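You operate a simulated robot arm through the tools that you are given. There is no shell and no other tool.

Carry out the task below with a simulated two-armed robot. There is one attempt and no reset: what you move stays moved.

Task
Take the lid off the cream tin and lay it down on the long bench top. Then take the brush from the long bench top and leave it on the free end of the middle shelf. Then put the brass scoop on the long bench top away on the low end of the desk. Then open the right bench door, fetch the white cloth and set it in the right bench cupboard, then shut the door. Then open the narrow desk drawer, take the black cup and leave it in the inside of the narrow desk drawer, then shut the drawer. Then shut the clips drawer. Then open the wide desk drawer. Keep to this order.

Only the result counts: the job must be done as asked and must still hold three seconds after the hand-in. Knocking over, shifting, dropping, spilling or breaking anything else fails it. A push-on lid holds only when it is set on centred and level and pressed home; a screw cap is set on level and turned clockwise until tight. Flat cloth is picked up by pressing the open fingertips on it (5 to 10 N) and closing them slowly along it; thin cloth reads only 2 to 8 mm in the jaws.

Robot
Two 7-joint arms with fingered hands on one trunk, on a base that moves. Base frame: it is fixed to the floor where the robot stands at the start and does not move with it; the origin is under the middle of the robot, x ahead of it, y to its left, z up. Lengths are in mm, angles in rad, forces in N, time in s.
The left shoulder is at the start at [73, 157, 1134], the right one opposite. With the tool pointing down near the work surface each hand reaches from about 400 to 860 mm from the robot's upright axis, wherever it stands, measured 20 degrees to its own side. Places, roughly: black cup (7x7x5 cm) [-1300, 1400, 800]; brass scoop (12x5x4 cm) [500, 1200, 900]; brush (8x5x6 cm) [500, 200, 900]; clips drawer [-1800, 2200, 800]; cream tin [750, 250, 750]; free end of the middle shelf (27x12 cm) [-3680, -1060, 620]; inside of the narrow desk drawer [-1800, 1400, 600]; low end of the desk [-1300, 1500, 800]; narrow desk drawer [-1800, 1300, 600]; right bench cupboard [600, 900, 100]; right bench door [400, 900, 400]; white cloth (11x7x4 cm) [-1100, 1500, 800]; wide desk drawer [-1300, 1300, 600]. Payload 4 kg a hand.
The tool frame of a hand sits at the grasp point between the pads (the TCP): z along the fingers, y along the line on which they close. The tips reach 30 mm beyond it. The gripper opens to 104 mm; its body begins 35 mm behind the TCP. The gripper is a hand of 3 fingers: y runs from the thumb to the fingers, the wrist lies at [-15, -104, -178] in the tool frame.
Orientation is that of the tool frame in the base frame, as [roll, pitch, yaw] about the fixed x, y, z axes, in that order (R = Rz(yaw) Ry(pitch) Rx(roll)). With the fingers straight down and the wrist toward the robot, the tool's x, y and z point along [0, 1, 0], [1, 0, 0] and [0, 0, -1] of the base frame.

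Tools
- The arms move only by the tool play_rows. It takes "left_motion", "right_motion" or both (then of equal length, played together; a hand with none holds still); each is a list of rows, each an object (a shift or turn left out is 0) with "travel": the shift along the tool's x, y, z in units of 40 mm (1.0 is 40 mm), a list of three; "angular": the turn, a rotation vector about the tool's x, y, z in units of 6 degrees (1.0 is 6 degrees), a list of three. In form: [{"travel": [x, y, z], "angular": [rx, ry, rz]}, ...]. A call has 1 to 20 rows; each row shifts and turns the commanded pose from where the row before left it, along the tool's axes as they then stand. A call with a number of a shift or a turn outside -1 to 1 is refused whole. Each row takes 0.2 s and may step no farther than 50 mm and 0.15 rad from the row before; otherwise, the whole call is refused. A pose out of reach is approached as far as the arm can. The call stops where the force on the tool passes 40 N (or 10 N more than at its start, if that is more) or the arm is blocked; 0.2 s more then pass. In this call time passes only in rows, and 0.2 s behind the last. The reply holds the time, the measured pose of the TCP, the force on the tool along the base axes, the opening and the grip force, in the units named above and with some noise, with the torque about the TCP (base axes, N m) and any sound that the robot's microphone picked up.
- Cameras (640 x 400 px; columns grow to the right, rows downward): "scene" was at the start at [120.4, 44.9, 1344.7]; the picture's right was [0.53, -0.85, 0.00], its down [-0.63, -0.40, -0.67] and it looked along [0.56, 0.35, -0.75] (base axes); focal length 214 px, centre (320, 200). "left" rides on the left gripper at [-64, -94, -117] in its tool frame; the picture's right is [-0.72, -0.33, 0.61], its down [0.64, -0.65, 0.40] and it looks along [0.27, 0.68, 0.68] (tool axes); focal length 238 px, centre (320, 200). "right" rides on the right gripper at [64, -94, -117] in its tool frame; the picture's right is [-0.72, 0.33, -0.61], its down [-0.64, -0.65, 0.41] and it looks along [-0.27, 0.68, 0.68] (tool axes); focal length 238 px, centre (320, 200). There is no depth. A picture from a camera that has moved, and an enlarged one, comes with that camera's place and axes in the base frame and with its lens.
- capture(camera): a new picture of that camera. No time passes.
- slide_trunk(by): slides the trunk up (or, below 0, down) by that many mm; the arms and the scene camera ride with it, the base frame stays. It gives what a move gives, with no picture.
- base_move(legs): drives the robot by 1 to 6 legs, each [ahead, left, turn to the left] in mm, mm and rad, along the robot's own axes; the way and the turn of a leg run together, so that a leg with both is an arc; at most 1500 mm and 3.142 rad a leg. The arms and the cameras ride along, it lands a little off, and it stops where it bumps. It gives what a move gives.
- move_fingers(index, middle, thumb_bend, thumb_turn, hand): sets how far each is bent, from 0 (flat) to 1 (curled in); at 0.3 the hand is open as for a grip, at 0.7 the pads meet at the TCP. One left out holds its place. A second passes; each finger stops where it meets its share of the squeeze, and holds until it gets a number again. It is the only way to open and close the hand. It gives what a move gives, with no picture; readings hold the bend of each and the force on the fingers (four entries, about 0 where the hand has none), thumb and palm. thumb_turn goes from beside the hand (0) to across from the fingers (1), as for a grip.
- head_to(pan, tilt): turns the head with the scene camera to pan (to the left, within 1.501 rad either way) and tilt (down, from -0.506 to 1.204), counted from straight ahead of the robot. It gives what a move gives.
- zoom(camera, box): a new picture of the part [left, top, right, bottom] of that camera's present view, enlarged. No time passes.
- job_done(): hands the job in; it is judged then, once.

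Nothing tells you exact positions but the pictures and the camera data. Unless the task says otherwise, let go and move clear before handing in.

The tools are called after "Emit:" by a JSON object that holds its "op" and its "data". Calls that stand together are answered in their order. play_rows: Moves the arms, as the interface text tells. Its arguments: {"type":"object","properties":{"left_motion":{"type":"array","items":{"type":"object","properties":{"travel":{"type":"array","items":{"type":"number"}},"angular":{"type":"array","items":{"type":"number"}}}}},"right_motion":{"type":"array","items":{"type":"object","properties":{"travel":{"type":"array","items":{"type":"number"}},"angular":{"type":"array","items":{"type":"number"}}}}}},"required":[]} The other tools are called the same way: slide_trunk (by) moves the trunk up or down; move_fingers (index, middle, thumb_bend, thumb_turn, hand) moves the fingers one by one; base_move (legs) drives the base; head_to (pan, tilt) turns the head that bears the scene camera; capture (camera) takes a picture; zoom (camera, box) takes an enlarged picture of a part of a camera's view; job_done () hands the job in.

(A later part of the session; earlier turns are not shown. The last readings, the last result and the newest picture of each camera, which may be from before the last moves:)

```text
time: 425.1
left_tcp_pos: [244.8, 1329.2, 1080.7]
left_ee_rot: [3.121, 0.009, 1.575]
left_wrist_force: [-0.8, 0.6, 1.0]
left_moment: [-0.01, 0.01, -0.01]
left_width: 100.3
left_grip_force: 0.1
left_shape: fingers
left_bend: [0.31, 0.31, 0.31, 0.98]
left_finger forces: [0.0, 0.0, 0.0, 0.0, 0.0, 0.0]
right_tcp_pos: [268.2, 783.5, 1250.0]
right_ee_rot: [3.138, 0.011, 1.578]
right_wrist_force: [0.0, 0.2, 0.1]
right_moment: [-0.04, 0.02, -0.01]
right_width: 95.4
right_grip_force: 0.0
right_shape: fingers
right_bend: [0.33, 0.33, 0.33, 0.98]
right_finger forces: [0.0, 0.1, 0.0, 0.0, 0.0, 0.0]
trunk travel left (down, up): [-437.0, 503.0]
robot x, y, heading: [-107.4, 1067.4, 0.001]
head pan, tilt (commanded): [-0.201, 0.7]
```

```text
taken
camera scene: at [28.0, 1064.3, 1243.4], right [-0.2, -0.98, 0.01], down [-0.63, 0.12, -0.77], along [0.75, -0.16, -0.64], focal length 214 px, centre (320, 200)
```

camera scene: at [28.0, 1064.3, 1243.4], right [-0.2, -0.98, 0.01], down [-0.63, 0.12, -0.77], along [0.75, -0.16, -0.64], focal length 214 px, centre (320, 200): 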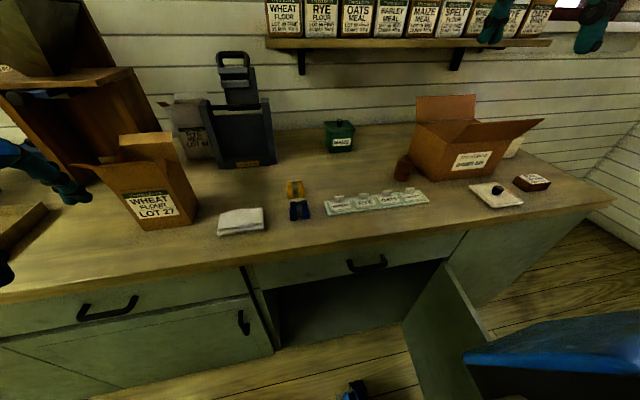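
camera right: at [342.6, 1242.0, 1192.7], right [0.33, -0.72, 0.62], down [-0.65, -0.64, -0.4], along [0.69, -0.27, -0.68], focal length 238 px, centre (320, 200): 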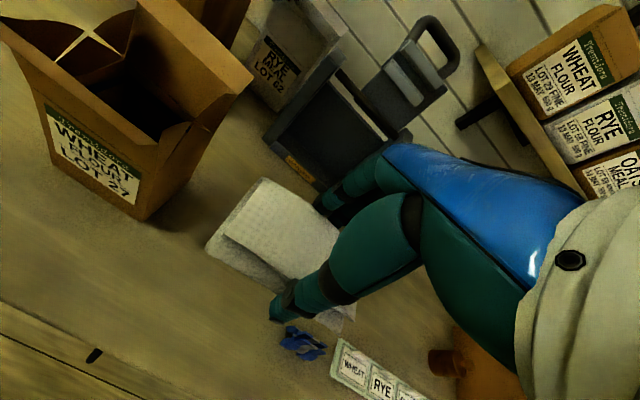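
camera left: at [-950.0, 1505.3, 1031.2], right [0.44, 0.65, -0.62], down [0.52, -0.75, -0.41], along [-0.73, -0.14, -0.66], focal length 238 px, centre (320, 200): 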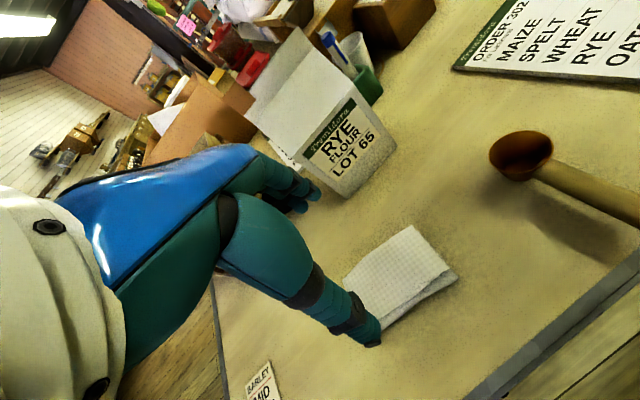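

The cloth lies at [434, 1172]. Moving the left hand over it, in front of the bag.

Emit:
{"op": "play_rows", "data": {"left_motion": [{}, {}, {}, {"travel": [-0.6, 0.78, 0]}, {"travel": [-0.6, 0.78, 0]}, {"travel": [-0.6, 0.78, 0]}, {"travel": [-0.6, 0.78, 0]}, {"travel": [-0.6, 0.78, 0]}, {"travel": [-0.6, 0.78, 0]}]}}

Emit:
{"op": "capture", "data": {"camera": "left"}}

Emit:
{"op": "capture", "data": {"camera": "scene"}}

```text
time: 427.1
left_tcp_pos: [434.1, 1171.9, 1084.4]
left_ee_rot: [3.12, -0.006, 1.576]
left_wrist_force: [0.6, -0.3, -0.6]
left_moment: [-0.01, 0.0, 0.03]
left_width: 100.5
left_grip_force: 0.0
left_shape: fingers
left_bend: [0.31, 0.31, 0.31, 0.98]
left_finger forces: [0.0, 0.1, 0.1, 0.0, 0.1, 0.0]
right_tcp_pos: [270.0, 766.8, 1246.6]
right_ee_rot: [3.14, -0.003, 1.578]
right_wrist_force: [-0.3, 1.0, 0.3]
right_moment: [0.0, 0.03, 0.01]
right_width: 95.6
right_grip_force: 0.0
right_shape: fingers
right_bend: [0.33, 0.33, 0.33, 0.98]
right_finger forces: [0.0, 0.0, 0.0, 0.1, 0.0, 0.1]
trunk travel left (down, up): [-437.0, 503.0]
robot x, y, heading: [-104.2, 1065.3, 0.002]
head pan, tilt (commanded): [-0.201, 0.7]
```

```text
taken
camera left: at [335.8, 1105.5, 1199.2], right [-0.31, -0.72, -0.62], down [-0.65, 0.64, -0.41], along [0.7, 0.28, -0.66], focal length 238 px, centre (320, 200)
```

left: 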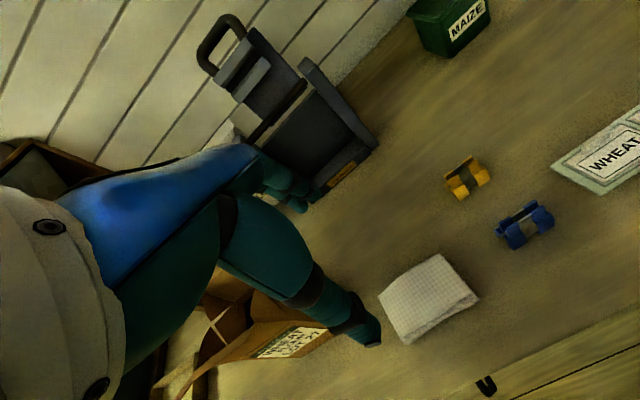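

```text
taken
camera scene: at [29.9, 1047.5, 1243.0], right [-0.2, -0.98, 0.0], down [-0.63, 0.13, -0.76], along [0.75, -0.15, -0.65], focal length 214 px, centre (320, 200)
```

scene: 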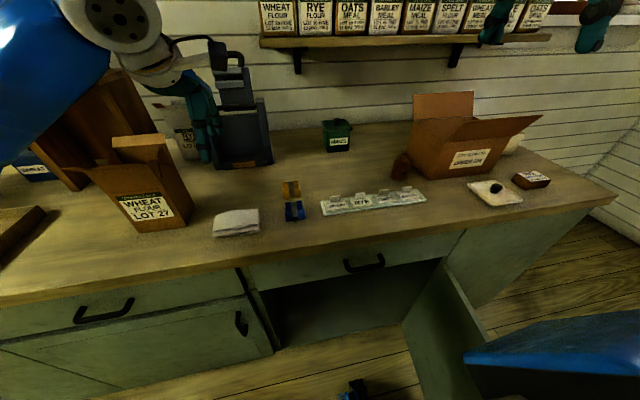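

Emit:
{"op": "play_rows", "data": {"left_motion": [{"travel": [0, -0.1, 0.9]}, {"travel": [0, 0, 0.9]}, {"travel": [0, 0, 0.9]}, {"travel": [0, 0, 0.9]}, {"travel": [0, 0, 0.8]}]}}

Emit:
{"op": "zoom", "data": {"camera": "left", "box": [240, 140, 500, 360]}}

Emit:
{"op": "capture", "data": {"camera": "scene"}}

```text
time: 428.3
left_tcp_pos: [430.1, 1175.7, 910.5]
left_ee_rot: [3.121, -0.003, 1.575]
left_wrist_force: [-0.2, 0.4, 0.1]
left_moment: [0.02, 0.0, -0.02]
left_width: 100.5
left_grip_force: 0.1
left_shape: fingers
left_bend: [0.31, 0.31, 0.31, 0.98]
left_finger forces: [0.0, 0.0, 0.1, 0.0, 0.1, 0.1]
right_tcp_pos: [269.1, 770.4, 1247.1]
right_ee_rot: [3.137, -0.001, 1.577]
right_wrist_force: [0.3, -0.5, 0.0]
right_moment: [-0.01, -0.01, 0.02]
right_width: 95.4
right_grip_force: 0.0
right_shape: fingers
right_bend: [0.33, 0.33, 0.33, 0.98]
right_finger forces: [0.0, 0.1, 0.1, 0.0, 0.0, 0.1]
trunk travel left (down, up): [-437.0, 503.0]
robot x, y, heading: [-107.2, 1068.3, -0.002]
head pan, tilt (commanded): [-0.201, 0.7]
```

```text
1.82 times, centred on (370, 250) of left
camera zoom: at [332.1, 1109.4, 1025.7], right [-0.31, -0.72, -0.62], down [-0.65, 0.64, -0.42], along [0.7, 0.27, -0.66], focal length 433 px, centre (229, 109)
```

zoom: 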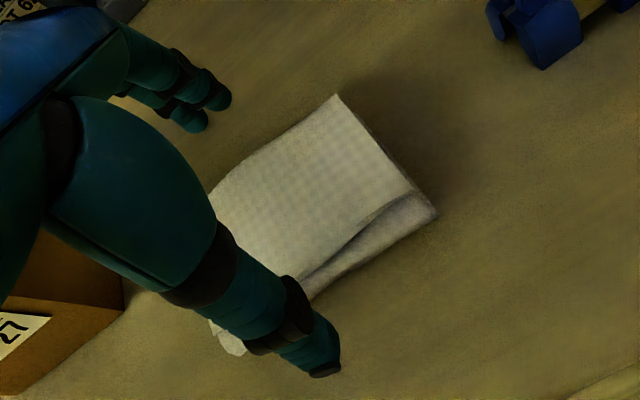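

```text
taken
camera scene: at [28.9, 1051.1, 1243.2], right [-0.2, -0.98, 0.0], down [-0.63, 0.13, -0.76], along [0.75, -0.15, -0.65], focal length 214 px, centre (320, 200)
```

scene: 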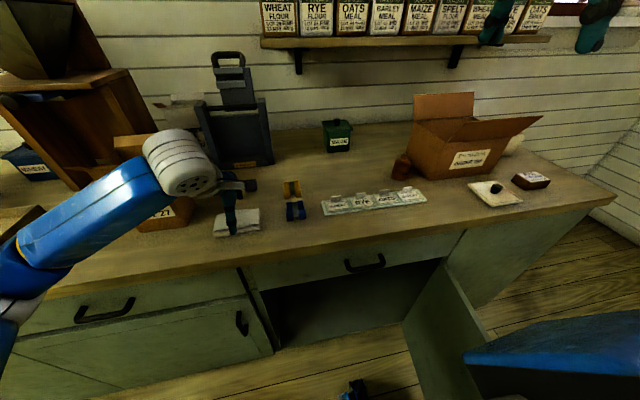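

Emit:
{"op": "play_rows", "data": {"left_motion": [{"travel": [0, 0, 0.4]}, {"travel": [0, 0, 0.28]}]}}

Emit:
{"op": "move_fingers", "data": {"hand": "left", "index": 0.5, "middle": 0.5, "thumb_bend": 0.5}}

Emit:
{"op": "move_fingers", "data": {"hand": "left", "index": 0.59, "middle": 0.59, "thumb_bend": 0.59}}

Emit:
{"op": "zoom", "data": {"camera": "left", "box": [240, 140, 500, 360]}}

```text
time: 428.9
left_tcp_pos: [430.6, 1174.4, 883.9]
left_ee_rot: [3.121, -0.001, 1.576]
left_wrist_force: [0.0, -0.6, -1.4]
left_moment: [0.0, 0.05, 0.0]
left_width: 100.5
left_grip_force: 0.2
left_shape: fingers
left_bend: [0.31, 0.31, 0.31, 0.98]
left_finger forces: [0.1, 0.0, 0.0, 0.0, 0.1, 0.1]
right_tcp_pos: [268.1, 770.3, 1246.8]
right_ee_rot: [3.137, 0.0, 1.577]
right_wrist_force: [0.9, -1.2, -0.3]
right_moment: [0.01, -0.01, 0.0]
right_width: 95.2
right_grip_force: 0.1
right_shape: fingers
right_bend: [0.33, 0.33, 0.33, 0.98]
right_finger forces: [0.0, 0.0, 0.0, 0.0, 0.0, 0.0]
trunk travel left (down, up): [-437.0, 503.0]
robot x, y, heading: [-107.0, 1066.7, 0.002]
head pan, tilt (commanded): [-0.201, 0.7]
```

```text
time: 429.9
left_tcp_pos: [430.6, 1174.8, 883.4]
left_ee_rot: [3.12, -0.003, 1.574]
left_wrist_force: [0.2, 0.2, 0.4]
left_moment: [0.04, -0.05, 0.02]
left_width: 65.6
left_grip_force: 6.9
left_shape: fingers
left_bend: [0.46, 0.47, 0.45, 0.99]
left_finger forces: [3.9, 3.0, 0.0, 0.0, 6.2, 0.0]
right_tcp_pos: [267.7, 769.0, 1246.6]
right_ee_rot: [3.139, -0.002, 1.577]
right_wrist_force: [0.0, 0.3, -0.5]
right_moment: [-0.02, -0.02, -0.03]
right_width: 95.3
right_grip_force: 0.0
right_shape: fingers
right_bend: [0.33, 0.33, 0.33, 0.98]
right_finger forces: [0.0, 0.0, 0.0, 0.0, 0.0, 0.0]
trunk travel left (down, up): [-437.0, 503.0]
robot x, y, heading: [-105.8, 1068.6, 0.007]
head pan, tilt (commanded): [-0.201, 0.7]
```

```text
time: 430.9
left_tcp_pos: [431.3, 1175.6, 884.2]
left_ee_rot: [3.119, -0.004, 1.574]
left_wrist_force: [2.3, 0.3, 2.0]
left_moment: [0.01, -0.21, 0.0]
left_width: 64.5
left_grip_force: 16.7
left_shape: fingers
left_bend: [0.49, 0.51, 0.45, 1.0]
left_finger forces: [9.0, 8.4, 0.1, 0.1, 15.7, 0.1]
right_tcp_pos: [267.6, 769.4, 1247.3]
right_ee_rot: [3.138, -0.002, 1.578]
right_wrist_force: [-0.5, -0.7, 0.5]
right_moment: [-0.05, 0.0, -0.01]
right_width: 95.1
right_grip_force: 0.0
right_shape: fingers
right_bend: [0.33, 0.33, 0.33, 0.98]
right_finger forces: [0.1, 0.0, 0.0, 0.0, 0.1, 0.0]
trunk travel left (down, up): [-437.0, 503.0]
robot x, y, heading: [-108.8, 1067.3, 0.002]
head pan, tilt (commanded): [-0.201, 0.7]
```

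```text
1.82 times, centred on (370, 250) of left
camera zoom: at [332.8, 1109.4, 998.1], right [-0.31, -0.72, -0.62], down [-0.65, 0.64, -0.42], along [0.7, 0.27, -0.66], focal length 433 px, centre (229, 109)
```

zoom: 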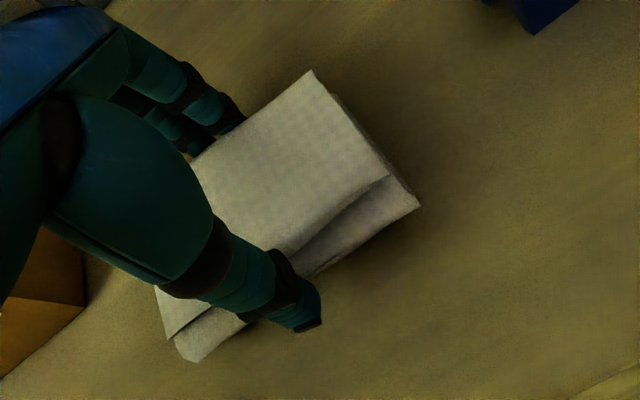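

The cloth is gripped by the left hand. Lifting it, raising the right hand a bit for door clearance, and backing out from over the bench.

Emit:
{"op": "move_fingers", "data": {"hand": "left", "index": 0.62, "middle": 0.62, "thumb_bend": 0.62}}

Emit:
{"op": "play_rows", "data": {"left_motion": [{"travel": [0, 0, -0.2]}, {"travel": [0, 0, -0.5]}, {"travel": [0, 0, -0.8]}, {"travel": [0, 0, -0.8]}, {"travel": [0, 0, -0.8]}, {"travel": [0, 0, -0.8]}], "right_motion": [{"travel": [0, 0, -0.4]}, {"travel": [0, 0, -0.5]}, {"travel": [0, 0, -0.5]}, {"travel": [0, 0, -0.5]}, {"travel": [0, 0, -0.5]}, {"travel": [0, 0, 0]}]}}

Emit:
{"op": "base_move", "data": {"legs": [[-230, 0, 0], [0, -130, 0]]}}

Emit:
{"op": "play_rows", "data": {"left_motion": [{}, {}, {}, {}, {}]}}

Emit:
{"op": "capture", "data": {"camera": "scene"}}

Emit:
{"op": "capture", "data": {"camera": "left"}}

```text
time: 431.9
left_tcp_pos: [430.7, 1175.4, 883.4]
left_ee_rot: [3.119, -0.004, 1.574]
left_wrist_force: [-0.5, 0.3, 4.0]
left_moment: [0.02, -0.1, 0.0]
left_width: 63.7
left_grip_force: 21.1
left_shape: fingers
left_bend: [0.49, 0.51, 0.46, 1.0]
left_finger forces: [11.3, 9.5, 0.0, 0.0, 20.9, 0.0]
right_tcp_pos: [268.0, 770.5, 1247.3]
right_ee_rot: [3.138, -0.001, 1.579]
right_wrist_force: [-0.1, -0.2, 0.9]
right_moment: [0.0, 0.04, 0.04]
right_width: 95.3
right_grip_force: 0.1
right_shape: fingers
right_bend: [0.33, 0.33, 0.33, 0.98]
right_finger forces: [0.0, 0.0, 0.1, 0.0, 0.0, 0.1]
trunk travel left (down, up): [-437.0, 503.0]
robot x, y, heading: [-107.0, 1067.0, 0.002]
head pan, tilt (commanded): [-0.201, 0.7]
```

```text
time: 433.3
left_tcp_pos: [425.8, 1175.3, 1042.2]
left_ee_rot: [3.12, -0.005, 1.574]
left_wrist_force: [-0.1, 0.6, -0.1]
left_moment: [0.01, -0.03, 0.0]
left_width: 63.5
left_grip_force: 20.5
left_shape: fingers
left_bend: [0.49, 0.51, 0.46, 1.0]
left_finger forces: [11.5, 8.9, 0.0, 0.1, 20.3, 0.0]
right_tcp_pos: [265.3, 769.2, 1344.4]
right_ee_rot: [3.136, -0.002, 1.579]
right_wrist_force: [-0.1, 0.3, 0.5]
right_moment: [0.03, 0.01, 0.03]
right_width: 95.3
right_grip_force: 0.0
right_shape: fingers
right_bend: [0.33, 0.33, 0.33, 0.98]
right_finger forces: [0.1, 0.0, 0.0, 0.1, 0.0, 0.0]
trunk travel left (down, up): [-437.0, 503.0]
robot x, y, heading: [-107.0, 1071.0, 0.006]
head pan, tilt (commanded): [-0.201, 0.7]
```

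```text
time: 435.9
left_tcp_pos: [203.3, 1059.1, 1038.5]
left_ee_rot: [3.122, 0.009, 1.579]
left_wrist_force: [1.0, 1.2, -0.3]
left_moment: [-0.06, 0.03, -0.01]
left_width: 63.4
left_grip_force: 19.8
left_shape: fingers
left_bend: [0.49, 0.51, 0.46, 1.0]
left_finger forces: [11.5, 8.9, 0.0, 0.0, 20.3, 0.1]
right_tcp_pos: [42.2, 658.0, 1346.7]
right_ee_rot: [3.137, 0.009, 1.58]
right_wrist_force: [0.3, 0.4, -0.1]
right_moment: [0.0, 0.0, 0.0]
right_width: 95.3
right_grip_force: 0.0
right_shape: fingers
right_bend: [0.33, 0.33, 0.33, 0.98]
right_finger forces: [0.0, 0.1, 0.0, 0.0, 0.0, 0.0]
trunk travel left (down, up): [-437.0, 503.0]
robot x, y, heading: [-330.0, 942.7, 0.002]
head pan, tilt (commanded): [-0.201, 0.7]
```

```text
time: 437.1
left_tcp_pos: [202.2, 1045.8, 1040.9]
left_ee_rot: [3.119, -0.005, 1.579]
left_wrist_force: [0.1, 0.0, -0.8]
left_moment: [-0.03, 0.02, 0.02]
left_width: 63.5
left_grip_force: 20.5
left_shape: fingers
left_bend: [0.49, 0.51, 0.46, 1.0]
left_finger forces: [11.4, 8.9, 0.0, 0.0, 20.4, 0.0]
right_tcp_pos: [41.3, 638.2, 1343.7]
right_ee_rot: [3.137, -0.002, 1.581]
right_wrist_force: [0.9, 0.2, -0.5]
right_moment: [0.03, -0.01, -0.02]
right_width: 95.1
right_grip_force: 0.1
right_shape: fingers
right_bend: [0.33, 0.33, 0.33, 0.98]
right_finger forces: [0.2, 0.1, 0.0, 0.0, 0.0, 0.1]
trunk travel left (down, up): [-437.0, 503.0]
robot x, y, heading: [-333.9, 936.3, 0.001]
head pan, tilt (commanded): [-0.201, 0.7]
```

```text
taken
camera scene: at [-195.9, 919.6, 1243.2], right [-0.2, -0.98, 0.0], down [-0.63, 0.13, -0.76], along [0.75, -0.15, -0.65], focal length 214 px, centre (320, 200)
```

scene: 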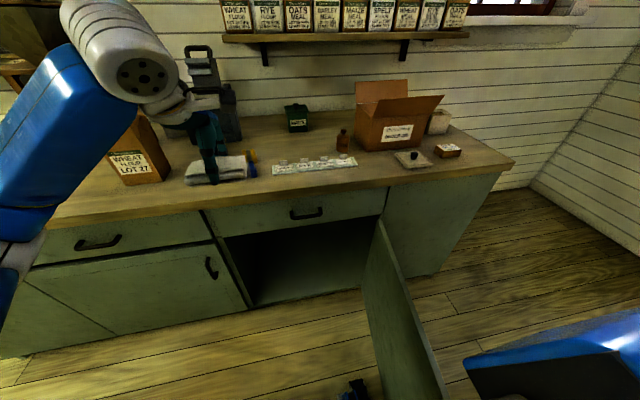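

```text
taken
camera left: at [104.1, 978.9, 1154.9], right [-0.31, -0.72, -0.62], down [-0.65, 0.64, -0.41], along [0.7, 0.28, -0.66], focal length 238 px, centre (320, 200)
```

left: 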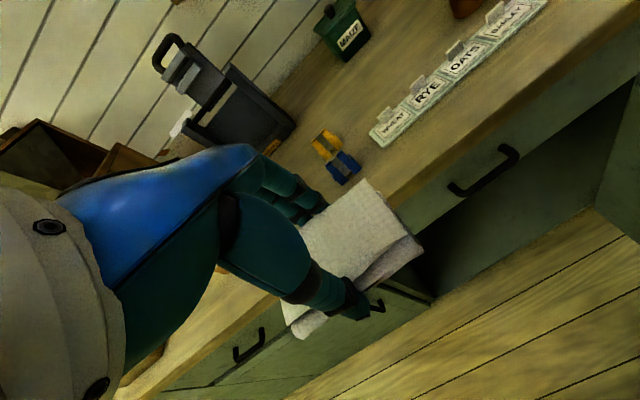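

The hand with the cloth hangs in front of the cupboard; about 70 mm of clearance remains between my base and the open door. Lowering the trunk.

Emit:
{"op": "slide_trunk", "data": {"by": -400}}

Emit:
{"op": "head_to", "data": {"pan": 0.2, "tilt": 0.6}}

Emit:
{"op": "capture", "data": {"camera": "scene"}}

```text
time: 440.9
left_tcp_pos: [201.2, 1044.9, 640.5]
left_ee_rot: [3.119, -0.005, 1.577]
left_wrist_force: [0.3, 0.2, -0.6]
left_moment: [-0.01, 0.01, 0.03]
left_width: 63.3
left_grip_force: 20.5
left_shape: fingers
left_bend: [0.49, 0.51, 0.46, 1.0]
left_finger forces: [11.5, 8.9, 0.0, 0.1, 20.3, 0.1]
right_tcp_pos: [40.6, 638.8, 943.3]
right_ee_rot: [3.137, -0.002, 1.579]
right_wrist_force: [-0.2, 0.4, -0.6]
right_moment: [0.02, 0.0, 0.0]
right_width: 95.2
right_grip_force: 0.2
right_shape: fingers
right_bend: [0.33, 0.33, 0.33, 0.98]
right_finger forces: [0.0, 0.1, 0.0, 0.1, 0.1, 0.0]
trunk travel left (down, up): [-37.0, 903.0]
robot x, y, heading: [-330.4, 938.5, 0.009]
head pan, tilt (commanded): [-0.201, 0.7]
```

```text
time: 441.8
left_tcp_pos: [202.3, 1045.1, 640.6]
left_ee_rot: [3.12, -0.008, 1.577]
left_wrist_force: [0.3, -0.3, 0.0]
left_moment: [0.01, -0.04, -0.01]
left_width: 63.5
left_grip_force: 20.4
left_shape: fingers
left_bend: [0.49, 0.51, 0.46, 1.0]
left_finger forces: [11.4, 9.0, 0.1, 0.1, 20.3, 0.0]
right_tcp_pos: [40.6, 639.0, 945.0]
right_ee_rot: [3.136, -0.003, 1.578]
right_wrist_force: [-0.9, 0.3, 0.3]
right_moment: [0.02, 0.0, 0.01]
right_width: 95.3
right_grip_force: 0.0
right_shape: fingers
right_bend: [0.33, 0.33, 0.33, 0.98]
right_finger forces: [0.0, 0.0, 0.1, 0.0, 0.0, 0.0]
trunk travel left (down, up): [-37.0, 903.0]
robot x, y, heading: [-330.8, 942.1, 0.004]
head pan, tilt (commanded): [0.201, 0.6]
```

```text
taken
camera scene: at [-193.4, 957.2, 851.8], right [0.2, -0.98, 0.0], down [-0.56, -0.11, -0.82], along [0.81, 0.17, -0.57], focal length 214 px, centre (320, 200)
```

scene: 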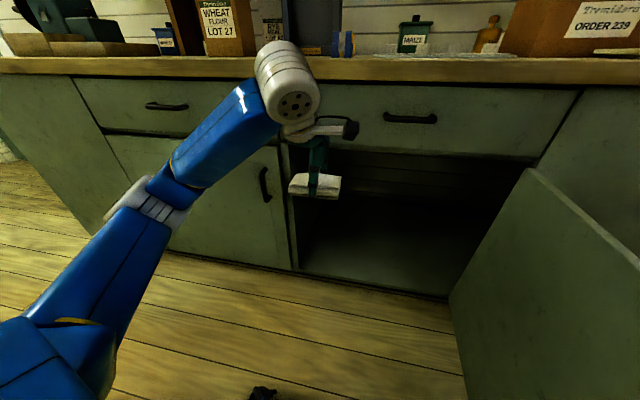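

The left arm's elbow is out and low, as needed. Lowering the hand in front of the opening.

Emit:
{"op": "slide_trunk", "data": {"by": -35}}

Emit:
{"op": "play_rows", "data": {"left_motion": [{"travel": [0, 0, 0.9]}, {"travel": [0, 0, 0.9]}, {"travel": [0, 0, 0.9]}, {"travel": [0, 0, 0.9]}, {"travel": [0, 0, 0.9]}, {"travel": [0, 0, 0.9]}, {"travel": [0, 0, 0.9]}]}}

Emit:
{"op": "capture", "data": {"camera": "scene"}}

```text
time: 442.6
left_tcp_pos: [202.1, 1045.3, 606.3]
left_ee_rot: [3.119, -0.006, 1.576]
left_wrist_force: [0.1, 0.8, -0.7]
left_moment: [-0.02, -0.02, 0.04]
left_width: 63.3
left_grip_force: 20.3
left_shape: fingers
left_bend: [0.49, 0.51, 0.46, 1.0]
left_finger forces: [11.4, 8.9, 0.0, 0.0, 20.3, 0.0]
right_tcp_pos: [41.2, 639.0, 908.2]
right_ee_rot: [3.136, -0.005, 1.58]
right_wrist_force: [0.1, 0.2, 0.7]
right_moment: [-0.05, -0.02, 0.0]
right_width: 95.3
right_grip_force: 0.1
right_shape: fingers
right_bend: [0.33, 0.33, 0.33, 0.98]
right_finger forces: [0.0, 0.0, 0.0, 0.1, 0.0, 0.0]
trunk travel left (down, up): [-2.0, 938.0]
robot x, y, heading: [-329.3, 936.6, 0.004]
head pan, tilt (commanded): [0.201, 0.6]
```

```text
time: 444.2
left_tcp_pos: [209.5, 1047.8, 352.7]
left_ee_rot: [3.118, -0.006, 1.576]
left_wrist_force: [-0.8, -0.1, -0.7]
left_moment: [0.01, 0.01, 0.0]
left_width: 63.0
left_grip_force: 20.4
left_shape: fingers
left_bend: [0.49, 0.51, 0.47, 1.0]
left_finger forces: [11.2, 8.8, 0.0, 0.1, 20.0, 0.0]
right_tcp_pos: [41.2, 638.4, 908.6]
right_ee_rot: [3.136, -0.003, 1.578]
right_wrist_force: [-1.3, 0.0, 0.2]
right_moment: [0.02, -0.01, -0.03]
right_width: 95.6
right_grip_force: 0.0
right_shape: fingers
right_bend: [0.33, 0.33, 0.33, 0.98]
right_finger forces: [0.1, 0.0, 0.0, 0.0, 0.0, 0.1]
trunk travel left (down, up): [-2.0, 938.0]
robot x, y, heading: [-335.8, 943.1, 0.004]
head pan, tilt (commanded): [0.201, 0.6]
```

```text
taken
camera scene: at [-193.5, 957.5, 816.9], right [0.2, -0.98, 0.0], down [-0.55, -0.11, -0.82], along [0.81, 0.17, -0.57], focal length 214 px, centre (320, 200)
```

scene: 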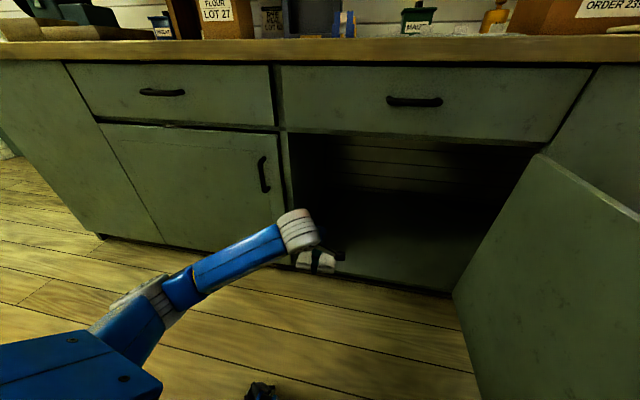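

It goes low without trouble. Lowering further to about z 190, still outside the cupboard.

Emit:
{"op": "play_rows", "data": {"left_motion": [{"travel": [0, 0, 0.9]}, {"travel": [0, 0, 0.9]}, {"travel": [0, 0, 0.9]}, {"travel": [0, 0, 0.9]}]}}

Emit:
{"op": "capture", "data": {"camera": "scene"}}

Emit:
{"op": "capture", "data": {"camera": "left"}}

```text
time: 445.2
left_tcp_pos: [210.3, 1047.8, 210.2]
left_ee_rot: [3.119, -0.008, 1.577]
left_wrist_force: [-0.4, 0.0, -0.6]
left_moment: [0.01, -0.01, 0.02]
left_width: 63.2
left_grip_force: 19.3
left_shape: fingers
left_bend: [0.49, 0.51, 0.47, 1.0]
left_finger forces: [11.3, 8.7, 0.1, 0.0, 19.7, 0.0]
right_tcp_pos: [41.5, 637.4, 909.1]
right_ee_rot: [3.135, -0.005, 1.58]
right_wrist_force: [0.0, 0.5, 1.0]
right_moment: [-0.01, 0.0, -0.01]
right_width: 95.5
right_grip_force: 0.1
right_shape: fingers
right_bend: [0.33, 0.33, 0.33, 0.98]
right_finger forces: [0.0, 0.0, 0.0, 0.0, 0.1, 0.0]
trunk travel left (down, up): [-2.0, 938.0]
robot x, y, heading: [-333.2, 938.4, 0.009]
head pan, tilt (commanded): [0.201, 0.6]
```

```text
taken
camera scene: at [-193.7, 957.4, 816.9], right [0.2, -0.98, 0.0], down [-0.55, -0.11, -0.82], along [0.81, 0.17, -0.57], focal length 214 px, centre (320, 200)
```

scene: 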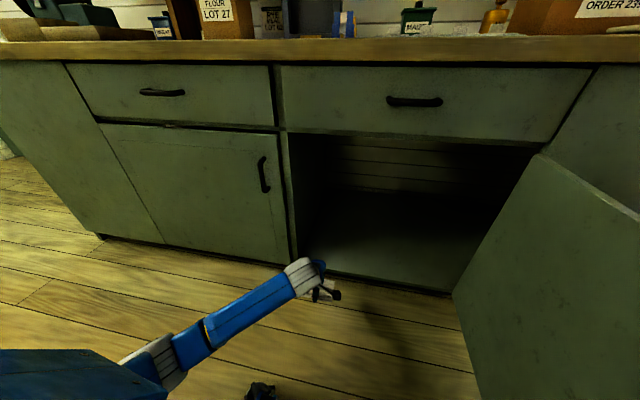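

```text
taken
camera left: at [113.1, 982.0, 323.1], right [-0.31, -0.72, -0.63], down [-0.65, 0.64, -0.41], along [0.7, 0.28, -0.66], focal length 238 px, centre (320, 200)
```

left: 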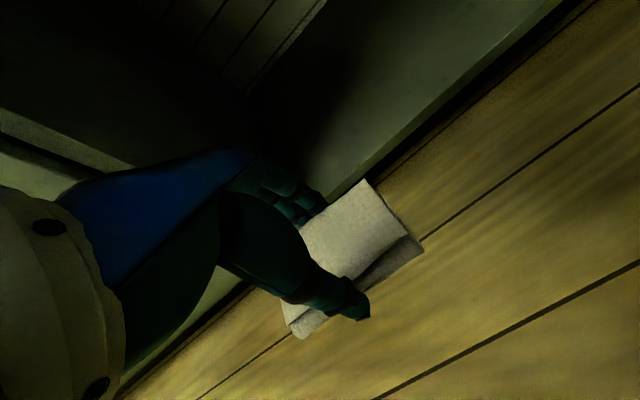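

The cloth hangs at about z 164, above the cupboard floor's edge. Driving 200 mm forward so the hand enters.

Emit:
{"op": "base_move", "data": {"legs": [[200, 0, -0.005]]}}

Emit:
{"op": "play_rows", "data": {"left_motion": [{}, {}, {}, {}]}}

Emit:
{"op": "capture", "data": {"camera": "scene"}}

Emit:
{"op": "capture", "data": {"camera": "left"}}

```text
time: 446.8
left_tcp_pos: [413.6, 1044.6, 209.0]
left_ee_rot: [3.119, -0.008, 1.572]
left_wrist_force: [0.4, -0.4, 0.3]
left_moment: [0.01, 0.0, 0.01]
left_width: 63.0
left_grip_force: 19.9
left_shape: fingers
left_bend: [0.49, 0.51, 0.47, 1.0]
left_finger forces: [11.2, 8.7, 0.0, 0.1, 19.8, 0.0]
right_tcp_pos: [242.2, 637.4, 908.6]
right_ee_rot: [3.135, -0.003, 1.573]
right_wrist_force: [-0.3, 0.8, -0.1]
right_moment: [0.02, -0.04, -0.02]
right_width: 95.2
right_grip_force: 0.2
right_shape: fingers
right_bend: [0.33, 0.33, 0.33, 0.98]
right_finger forces: [0.0, 0.0, 0.0, 0.0, 0.0, 0.1]
trunk travel left (down, up): [-2.0, 938.0]
robot x, y, heading: [-129.1, 939.4, 0.006]
head pan, tilt (commanded): [0.201, 0.6]
```

```text
time: 447.8
left_tcp_pos: [412.6, 1045.1, 209.6]
left_ee_rot: [3.119, -0.005, 1.572]
left_wrist_force: [0.2, 0.1, -0.8]
left_moment: [0.04, 0.01, -0.02]
left_width: 63.1
left_grip_force: 20.3
left_shape: fingers
left_bend: [0.49, 0.51, 0.47, 1.0]
left_finger forces: [11.1, 8.8, 0.0, 0.0, 19.8, 0.1]
right_tcp_pos: [241.1, 637.8, 908.9]
right_ee_rot: [3.136, -0.004, 1.575]
right_wrist_force: [-0.4, -0.3, -0.1]
right_moment: [0.02, -0.03, -0.01]
right_width: 95.5
right_grip_force: 0.1
right_shape: fingers
right_bend: [0.33, 0.33, 0.33, 0.98]
right_finger forces: [0.0, 0.0, 0.0, 0.1, 0.0, 0.0]
trunk travel left (down, up): [-2.0, 938.0]
robot x, y, heading: [-130.7, 942.3, 0.0]
head pan, tilt (commanded): [0.201, 0.6]
```

```text
taken
camera scene: at [8.5, 956.9, 816.9], right [0.2, -0.98, 0.0], down [-0.56, -0.11, -0.82], along [0.81, 0.16, -0.57], focal length 214 px, centre (320, 200)
```

scene: 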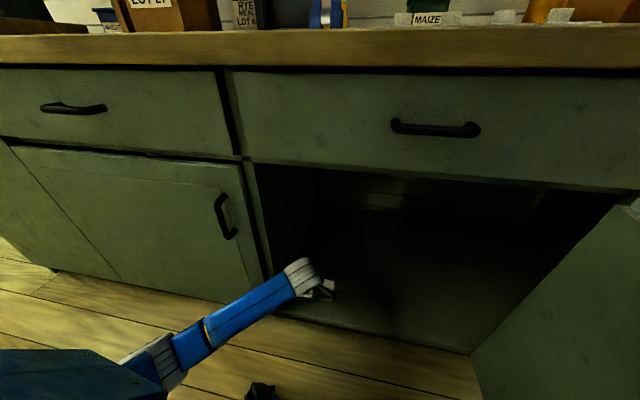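

```text
taken
camera left: at [315.0, 980.2, 323.7], right [-0.31, -0.72, -0.63], down [-0.64, 0.64, -0.41], along [0.7, 0.27, -0.66], focal length 238 px, centre (320, 200)
```

left: 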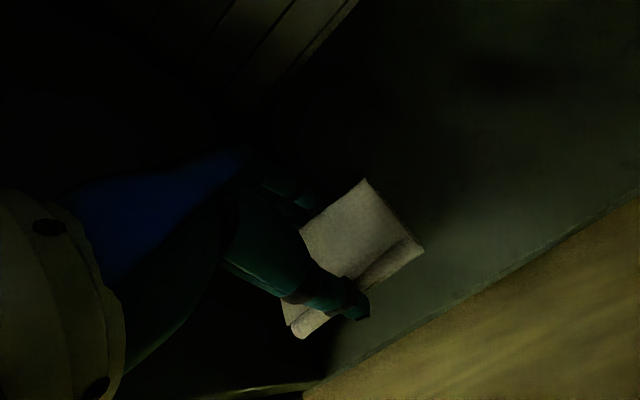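

The cloth is inside. Moving it about 100 mm deeper with the arm.

Emit:
{"op": "play_rows", "data": {"left_motion": [{"travel": [-0.2, 0.9, 0]}, {"travel": [-0.2, 0.9, 0]}, {"travel": [-0.2, 0.8, 0]}]}}

Emit:
{"op": "capture", "data": {"camera": "scene"}}

Emit:
{"op": "capture", "data": {"camera": "left"}}

```text
time: 448.6
left_tcp_pos: [516.4, 1021.5, 212.4]
left_ee_rot: [3.12, -0.006, 1.573]
left_wrist_force: [0.1, 0.1, -0.8]
left_moment: [0.0, 0.01, 0.02]
left_width: 63.2
left_grip_force: 19.7
left_shape: fingers
left_bend: [0.49, 0.51, 0.47, 1.0]
left_finger forces: [11.1, 8.7, 0.1, 0.0, 19.7, 0.0]
right_tcp_pos: [242.2, 637.5, 907.8]
right_ee_rot: [3.135, -0.004, 1.575]
right_wrist_force: [-0.1, -0.1, 0.1]
right_moment: [0.01, 0.0, 0.03]
right_width: 95.5
right_grip_force: 0.0
right_shape: fingers
right_bend: [0.33, 0.33, 0.33, 0.98]
right_finger forces: [0.0, 0.0, 0.1, 0.0, 0.0, 0.0]
trunk travel left (down, up): [-2.0, 938.0]
robot x, y, heading: [-129.7, 938.8, 0.0]
head pan, tilt (commanded): [0.201, 0.6]
```

```text
taken
camera scene: at [8.7, 956.5, 816.8], right [0.2, -0.98, 0.0], down [-0.56, -0.11, -0.82], along [0.81, 0.16, -0.57], focal length 214 px, centre (320, 200)
```

scene: 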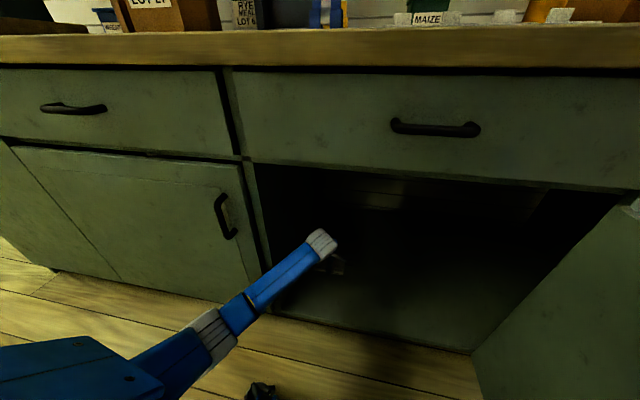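

```text
taken
camera left: at [418.7, 955.9, 326.4], right [-0.31, -0.72, -0.63], down [-0.64, 0.64, -0.41], along [0.7, 0.27, -0.66], focal length 238 px, centre (320, 200)
```

left: 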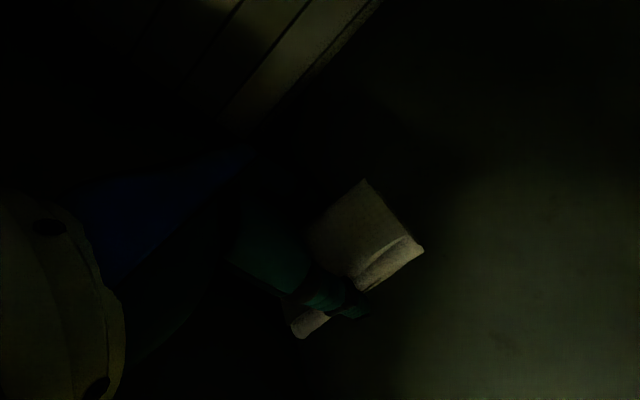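

Inside at [516, 1021]. Now lowering to the cupboard floor step by step.

Emit:
{"op": "play_rows", "data": {"left_motion": [{"travel": [0, 0, 0.5]}, {"travel": [0, 0, 0.4]}, {"travel": [0, 0, 0.15]}]}}

Emit:
{"op": "play_rows", "data": {"left_motion": [{"travel": [0, 0, 0.12]}, {"travel": [0, 0, 0.12]}]}}

```text
time: 449.4
left_tcp_pos: [518.1, 1020.8, 168.6]
left_ee_rot: [3.118, -0.007, 1.572]
left_wrist_force: [-0.7, 0.0, 0.0]
left_moment: [-0.03, -0.03, 0.01]
left_width: 62.9
left_grip_force: 19.6
left_shape: fingers
left_bend: [0.49, 0.51, 0.47, 1.0]
left_finger forces: [11.0, 8.5, 0.0, 0.0, 19.5, 0.1]
right_tcp_pos: [241.5, 636.5, 908.8]
right_ee_rot: [3.137, -0.004, 1.574]
right_wrist_force: [-1.0, 0.4, -0.2]
right_moment: [0.0, -0.01, -0.03]
right_width: 95.0
right_grip_force: 0.0
right_shape: fingers
right_bend: [0.33, 0.33, 0.33, 0.98]
right_finger forces: [0.1, 0.0, 0.0, 0.0, 0.1, 0.0]
trunk travel left (down, up): [-2.0, 938.0]
robot x, y, heading: [-126.1, 941.2, 0.002]
head pan, tilt (commanded): [0.201, 0.6]
```

```text
time: 450.0
left_tcp_pos: [519.7, 1022.7, 160.3]
left_ee_rot: [3.121, -0.007, 1.573]
left_wrist_force: [0.1, -0.4, -0.8]
left_moment: [0.01, 0.02, -0.02]
left_width: 62.8
left_grip_force: 19.2
left_shape: fingers
left_bend: [0.49, 0.51, 0.47, 1.0]
left_finger forces: [11.1, 8.7, 0.0, 0.0, 19.6, 0.0]
right_tcp_pos: [240.3, 636.0, 908.9]
right_ee_rot: [3.136, -0.004, 1.574]
right_wrist_force: [-0.5, 0.6, 0.3]
right_moment: [0.0, 0.02, 0.0]
right_width: 95.2
right_grip_force: 0.1
right_shape: fingers
right_bend: [0.33, 0.33, 0.33, 0.98]
right_finger forces: [0.1, 0.0, 0.0, 0.1, 0.1, 0.0]
trunk travel left (down, up): [-2.0, 938.0]
robot x, y, heading: [-132.4, 937.4, -0.003]
head pan, tilt (commanded): [0.201, 0.6]
```

Emit:
{"op": "play_rows", "data": {"left_motion": [{"travel": [0, 0, 0.1]}, {"travel": [0, 0, 0.1]}]}}

Emit:
{"op": "play_rows", "data": {"left_motion": [{"travel": [0, 0, 0.1]}, {"travel": [0, 0, 0.1]}]}}

```text
time: 450.6
left_tcp_pos: [518.4, 1020.6, 152.5]
left_ee_rot: [3.12, -0.005, 1.571]
left_wrist_force: [0.0, -0.8, 0.2]
left_moment: [0.01, 0.02, 0.03]
left_width: 63.2
left_grip_force: 19.8
left_shape: fingers
left_bend: [0.49, 0.51, 0.47, 1.0]
left_finger forces: [10.9, 8.5, 0.0, 0.1, 19.7, 0.0]
right_tcp_pos: [241.8, 637.1, 909.0]
right_ee_rot: [3.138, -0.005, 1.576]
right_wrist_force: [0.0, -0.7, -0.1]
right_moment: [-0.02, 0.0, -0.01]
right_width: 95.1
right_grip_force: 0.1
right_shape: fingers
right_bend: [0.33, 0.33, 0.33, 0.98]
right_finger forces: [0.1, 0.0, 0.0, 0.0, 0.0, 0.1]
trunk travel left (down, up): [-2.0, 938.0]
robot x, y, heading: [-130.6, 938.6, -0.003]
head pan, tilt (commanded): [0.201, 0.6]
```

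```text
time: 451.2
left_tcp_pos: [519.4, 1021.7, 144.2]
left_ee_rot: [3.118, -0.006, 1.572]
left_wrist_force: [0.3, 0.1, -1.2]
left_moment: [0.06, -0.02, -0.02]
left_width: 62.9
left_grip_force: 19.8
left_shape: fingers
left_bend: [0.49, 0.51, 0.47, 1.0]
left_finger forces: [11.0, 8.6, 0.1, 0.1, 19.6, 0.0]
right_tcp_pos: [241.7, 637.4, 908.5]
right_ee_rot: [3.136, -0.003, 1.575]
right_wrist_force: [-1.0, 0.7, 0.6]
right_moment: [0.01, 0.0, 0.02]
right_width: 95.3
right_grip_force: 0.1
right_shape: fingers
right_bend: [0.33, 0.33, 0.33, 0.98]
right_finger forces: [0.0, 0.0, 0.0, 0.1, 0.1, 0.1]
trunk travel left (down, up): [-2.0, 938.0]
robot x, y, heading: [-129.1, 938.7, -0.002]
head pan, tilt (commanded): [0.201, 0.6]
```

Emit:
{"op": "play_rows", "data": {"left_motion": [{"travel": [0, 0, 0.1]}, {"travel": [0, 0, 0.1]}]}}

Emit:
{"op": "play_rows", "data": {"left_motion": [{"travel": [0, 0, 0.1]}, {"travel": [0, 0, 0.1]}]}}

Emit:
{"op": "capture", "data": {"camera": "left"}}

```text
time: 451.8
left_tcp_pos: [518.7, 1022.7, 135.7]
left_ee_rot: [3.12, -0.008, 1.576]
left_wrist_force: [0.9, 0.6, -1.0]
left_moment: [-0.01, -0.03, -0.01]
left_width: 62.9
left_grip_force: 20.2
left_shape: fingers
left_bend: [0.49, 0.51, 0.47, 1.0]
left_finger forces: [11.1, 8.6, 0.1, 0.0, 19.6, 0.0]
right_tcp_pos: [240.4, 636.5, 908.5]
right_ee_rot: [3.136, -0.002, 1.575]
right_wrist_force: [0.0, -0.7, -0.3]
right_moment: [0.0, 0.02, 0.03]
right_width: 95.3
right_grip_force: 0.1
right_shape: fingers
right_bend: [0.33, 0.33, 0.33, 0.98]
right_finger forces: [0.0, 0.0, 0.0, 0.1, 0.0, 0.0]
trunk travel left (down, up): [-2.0, 938.0]
robot x, y, heading: [-130.6, 943.0, 0.001]
head pan, tilt (commanded): [0.201, 0.6]
```

```text
time: 452.4
left_tcp_pos: [520.1, 1023.7, 127.4]
left_ee_rot: [3.119, -0.004, 1.572]
left_wrist_force: [0.1, 0.0, -0.4]
left_moment: [-0.02, 0.02, -0.02]
left_width: 63.0
left_grip_force: 19.3
left_shape: fingers
left_bend: [0.49, 0.51, 0.47, 1.0]
left_finger forces: [11.0, 8.7, 0.0, 0.0, 19.6, 0.1]
right_tcp_pos: [241.7, 636.8, 908.8]
right_ee_rot: [3.135, -0.004, 1.575]
right_wrist_force: [0.2, -0.6, -0.8]
right_moment: [0.0, -0.04, 0.0]
right_width: 95.4
right_grip_force: 0.0
right_shape: fingers
right_bend: [0.33, 0.33, 0.33, 0.98]
right_finger forces: [0.1, 0.0, 0.0, 0.1, 0.1, 0.0]
trunk travel left (down, up): [-2.0, 938.0]
robot x, y, heading: [-132.8, 937.6, 0.002]
head pan, tilt (commanded): [0.201, 0.6]
```

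```text
taken
camera left: at [420.7, 957.2, 242.2], right [-0.31, -0.72, -0.63], down [-0.64, 0.64, -0.41], along [0.7, 0.27, -0.66], focal length 238 px, centre (320, 200)
```

left: 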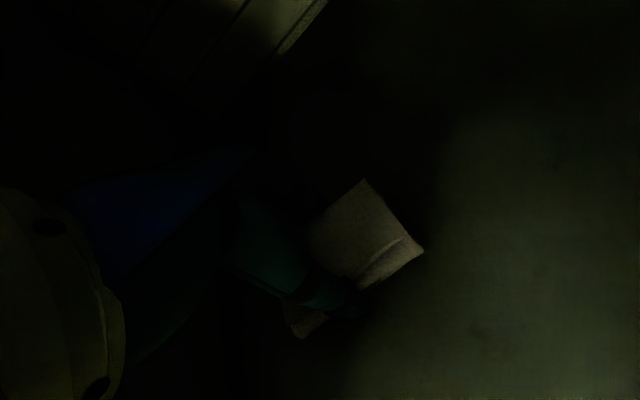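

Emit:
{"op": "play_rows", "data": {"left_motion": [{"travel": [0, 0, 0.1]}, {"travel": [0, 0, 0.1]}]}}

Emit:
{"op": "play_rows", "data": {"left_motion": [{"travel": [0, 0, 0.1]}, {"travel": [0, 0, 0.1]}]}}

```text
time: 453.0
left_tcp_pos: [520.0, 1021.1, 123.2]
left_ee_rot: [3.114, -0.004, 1.573]
left_wrist_force: [-5.1, 0.4, 9.8]
left_moment: [0.02, -0.16, -0.01]
left_width: 63.2
left_grip_force: 20.4
left_shape: fingers
left_bend: [0.49, 0.52, 0.47, 1.0]
left_finger forces: [10.0, 8.4, 0.0, 0.0, 21.8, 0.0]
right_tcp_pos: [239.8, 637.2, 909.7]
right_ee_rot: [3.134, -0.007, 1.575]
right_wrist_force: [-0.5, -0.3, 0.2]
right_moment: [-0.02, 0.0, 0.02]
right_width: 95.4
right_grip_force: 0.1
right_shape: fingers
right_bend: [0.33, 0.33, 0.33, 0.98]
right_finger forces: [0.0, 0.1, 0.1, 0.0, 0.0, 0.0]
trunk travel left (down, up): [-2.0, 938.0]
robot x, y, heading: [-130.9, 937.4, 0.003]
head pan, tilt (commanded): [0.201, 0.6]
```

```text
time: 453.6
left_tcp_pos: [521.9, 1020.2, 117.9]
left_ee_rot: [3.106, -0.005, 1.571]
left_wrist_force: [-5.3, 0.2, 31.3]
left_moment: [0.07, 0.14, 0.06]
left_width: 63.5
left_grip_force: 21.5
left_shape: fingers
left_bend: [0.5, 0.52, 0.47, 1.0]
left_finger forces: [9.4, 8.5, 0.0, 0.0, 24.4, 0.1]
right_tcp_pos: [237.2, 636.7, 910.6]
right_ee_rot: [3.13, -0.007, 1.574]
right_wrist_force: [-0.4, -0.4, -0.3]
right_moment: [0.0, 0.01, 0.02]
right_width: 95.3
right_grip_force: 0.0
right_shape: fingers
right_bend: [0.33, 0.33, 0.33, 0.98]
right_finger forces: [0.0, 0.0, 0.1, 0.0, 0.0, 0.0]
trunk travel left (down, up): [-2.0, 938.0]
robot x, y, heading: [-131.4, 938.7, 0.007]
head pan, tilt (commanded): [0.201, 0.6]
```

Contact with the cupboard floor. Easing up a few millimetres and releasing.

Emit:
{"op": "play_rows", "data": {"left_motion": [{"travel": [0, 0, -0.12]}, {}]}}

Emit:
{"op": "move_fingers", "data": {"hand": "left", "index": 0.41, "middle": 0.41, "thumb_bend": 0.41}}

Emit:
{"op": "play_rows", "data": {"left_motion": [{"travel": [0, 0, -0.2]}, {}]}}

Emit:
{"op": "move_fingers", "data": {"hand": "left", "index": 0.32, "middle": 0.32, "thumb_bend": 0.32}}

Emit:
{"op": "play_rows", "data": {"left_motion": [{"travel": [0, 0, -0.3]}, {"travel": [0, 0, -0.6]}, {"travel": [0, 0, -0.8]}, {"travel": [0, 0, -0.6]}]}}

Emit:
{"op": "capture", "data": {"camera": "left"}}

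```text
time: 454.2
left_tcp_pos: [519.6, 1023.2, 119.9]
left_ee_rot: [3.115, -0.007, 1.57]
left_wrist_force: [2.4, -1.7, 19.5]
left_moment: [0.0, -0.32, 0.04]
left_width: 63.2
left_grip_force: 20.5
left_shape: fingers
left_bend: [0.48, 0.51, 0.48, 1.0]
left_finger forces: [11.9, 10.5, 0.0, 0.1, 19.5, 0.0]
right_tcp_pos: [238.9, 637.1, 910.4]
right_ee_rot: [3.133, -0.005, 1.573]
right_wrist_force: [-0.2, -0.1, 0.4]
right_moment: [0.01, 0.0, -0.02]
right_width: 95.5
right_grip_force: 0.1
right_shape: fingers
right_bend: [0.33, 0.33, 0.33, 0.98]
right_finger forces: [0.0, 0.1, 0.0, 0.0, 0.0, 0.1]
trunk travel left (down, up): [-2.0, 938.0]
robot x, y, heading: [-131.5, 940.1, -0.002]
head pan, tilt (commanded): [0.201, 0.6]
```

```text
time: 455.2
left_tcp_pos: [520.2, 1022.4, 117.6]
left_ee_rot: [3.119, -0.007, 1.573]
left_wrist_force: [-0.3, 0.4, 0.3]
left_moment: [-0.01, -0.01, 0.04]
left_width: 75.6
left_grip_force: 0.2
left_shape: fingers
left_bend: [0.41, 0.41, 0.41, 0.99]
left_finger forces: [0.0, 0.1, 0.1, 0.1, 0.2, 0.0]
right_tcp_pos: [241.1, 636.1, 908.5]
right_ee_rot: [3.137, -0.004, 1.573]
right_wrist_force: [0.3, -0.1, -0.7]
right_moment: [0.02, 0.01, 0.05]
right_width: 95.3
right_grip_force: 0.0
right_shape: fingers
right_bend: [0.33, 0.33, 0.33, 0.98]
right_finger forces: [0.0, 0.0, 0.0, 0.0, 0.1, 0.0]
trunk travel left (down, up): [-2.0, 938.0]
robot x, y, heading: [-130.8, 940.5, 0.002]
head pan, tilt (commanded): [0.201, 0.6]
```

```text
time: 455.8
left_tcp_pos: [519.1, 1022.1, 125.9]
left_ee_rot: [3.118, -0.006, 1.572]
left_wrist_force: [0.1, 0.5, -0.7]
left_moment: [0.0, 0.02, -0.01]
left_width: 75.3
left_grip_force: 0.1
left_shape: fingers
left_bend: [0.41, 0.41, 0.41, 0.99]
left_finger forces: [0.1, 0.0, 0.1, 0.1, 0.1, 0.1]
right_tcp_pos: [241.8, 636.9, 908.5]
right_ee_rot: [3.138, -0.005, 1.573]
right_wrist_force: [0.9, -0.3, -0.2]
right_moment: [0.01, 0.01, -0.01]
right_width: 95.4
right_grip_force: 0.0
right_shape: fingers
right_bend: [0.33, 0.33, 0.33, 0.98]
right_finger forces: [0.0, 0.0, 0.0, 0.0, 0.0, 0.0]
trunk travel left (down, up): [-2.0, 938.0]
robot x, y, heading: [-132.7, 940.0, -0.0]
head pan, tilt (commanded): [0.201, 0.6]
```

```text
time: 456.8
left_tcp_pos: [518.9, 1022.0, 125.5]
left_ee_rot: [3.119, -0.009, 1.571]
left_wrist_force: [0.3, -0.5, 0.4]
left_moment: [-0.01, -0.01, 0.03]
left_width: 97.2
left_grip_force: 0.1
left_shape: fingers
left_bend: [0.32, 0.32, 0.32, 0.98]
left_finger forces: [0.0, 0.1, 0.2, 0.0, 0.0, 0.0]
right_tcp_pos: [241.3, 636.4, 909.4]
right_ee_rot: [3.137, -0.005, 1.575]
right_wrist_force: [0.1, -0.2, 0.2]
right_moment: [0.0, 0.01, -0.02]
right_width: 95.3
right_grip_force: 0.0
right_shape: fingers
right_bend: [0.33, 0.33, 0.33, 0.98]
right_finger forces: [0.0, 0.0, 0.1, 0.0, 0.0, 0.1]
trunk travel left (down, up): [-2.0, 938.0]
robot x, y, heading: [-130.1, 937.8, -0.002]
head pan, tilt (commanded): [0.201, 0.6]
```

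```text
time: 457.8
left_tcp_pos: [517.1, 1022.9, 217.3]
left_ee_rot: [3.12, -0.006, 1.574]
left_wrist_force: [0.3, -0.5, 0.0]
left_moment: [0.0, -0.02, 0.01]
left_width: 97.8
left_grip_force: 0.0
left_shape: fingers
left_bend: [0.32, 0.32, 0.32, 0.98]
left_finger forces: [0.1, 0.0, 0.0, 0.0, 0.0, 0.0]
right_tcp_pos: [241.0, 637.1, 908.0]
right_ee_rot: [3.137, -0.004, 1.576]
right_wrist_force: [0.1, -1.2, -0.1]
right_moment: [0.0, -0.02, -0.01]
right_width: 95.4
right_grip_force: 0.1
right_shape: fingers
right_bend: [0.33, 0.33, 0.33, 0.98]
right_finger forces: [0.0, 0.0, 0.0, 0.0, 0.1, 0.0]
trunk travel left (down, up): [-2.0, 938.0]
robot x, y, heading: [-132.1, 937.9, -0.003]
head pan, tilt (commanded): [0.201, 0.6]
```

```text
taken
camera left: at [418.9, 956.3, 331.2], right [-0.31, -0.72, -0.63], down [-0.65, 0.64, -0.41], along [0.7, 0.27, -0.66], focal length 238 px, centre (320, 200)
```

left: 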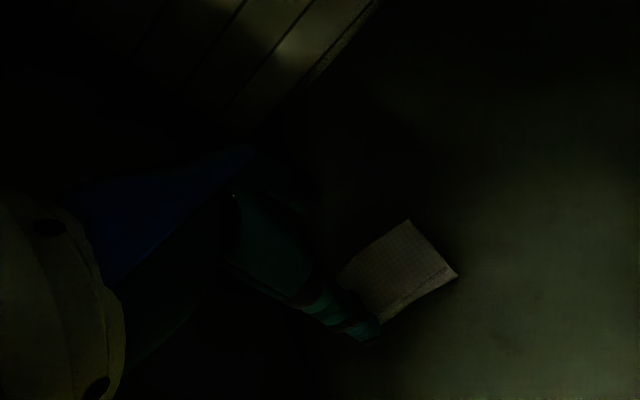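

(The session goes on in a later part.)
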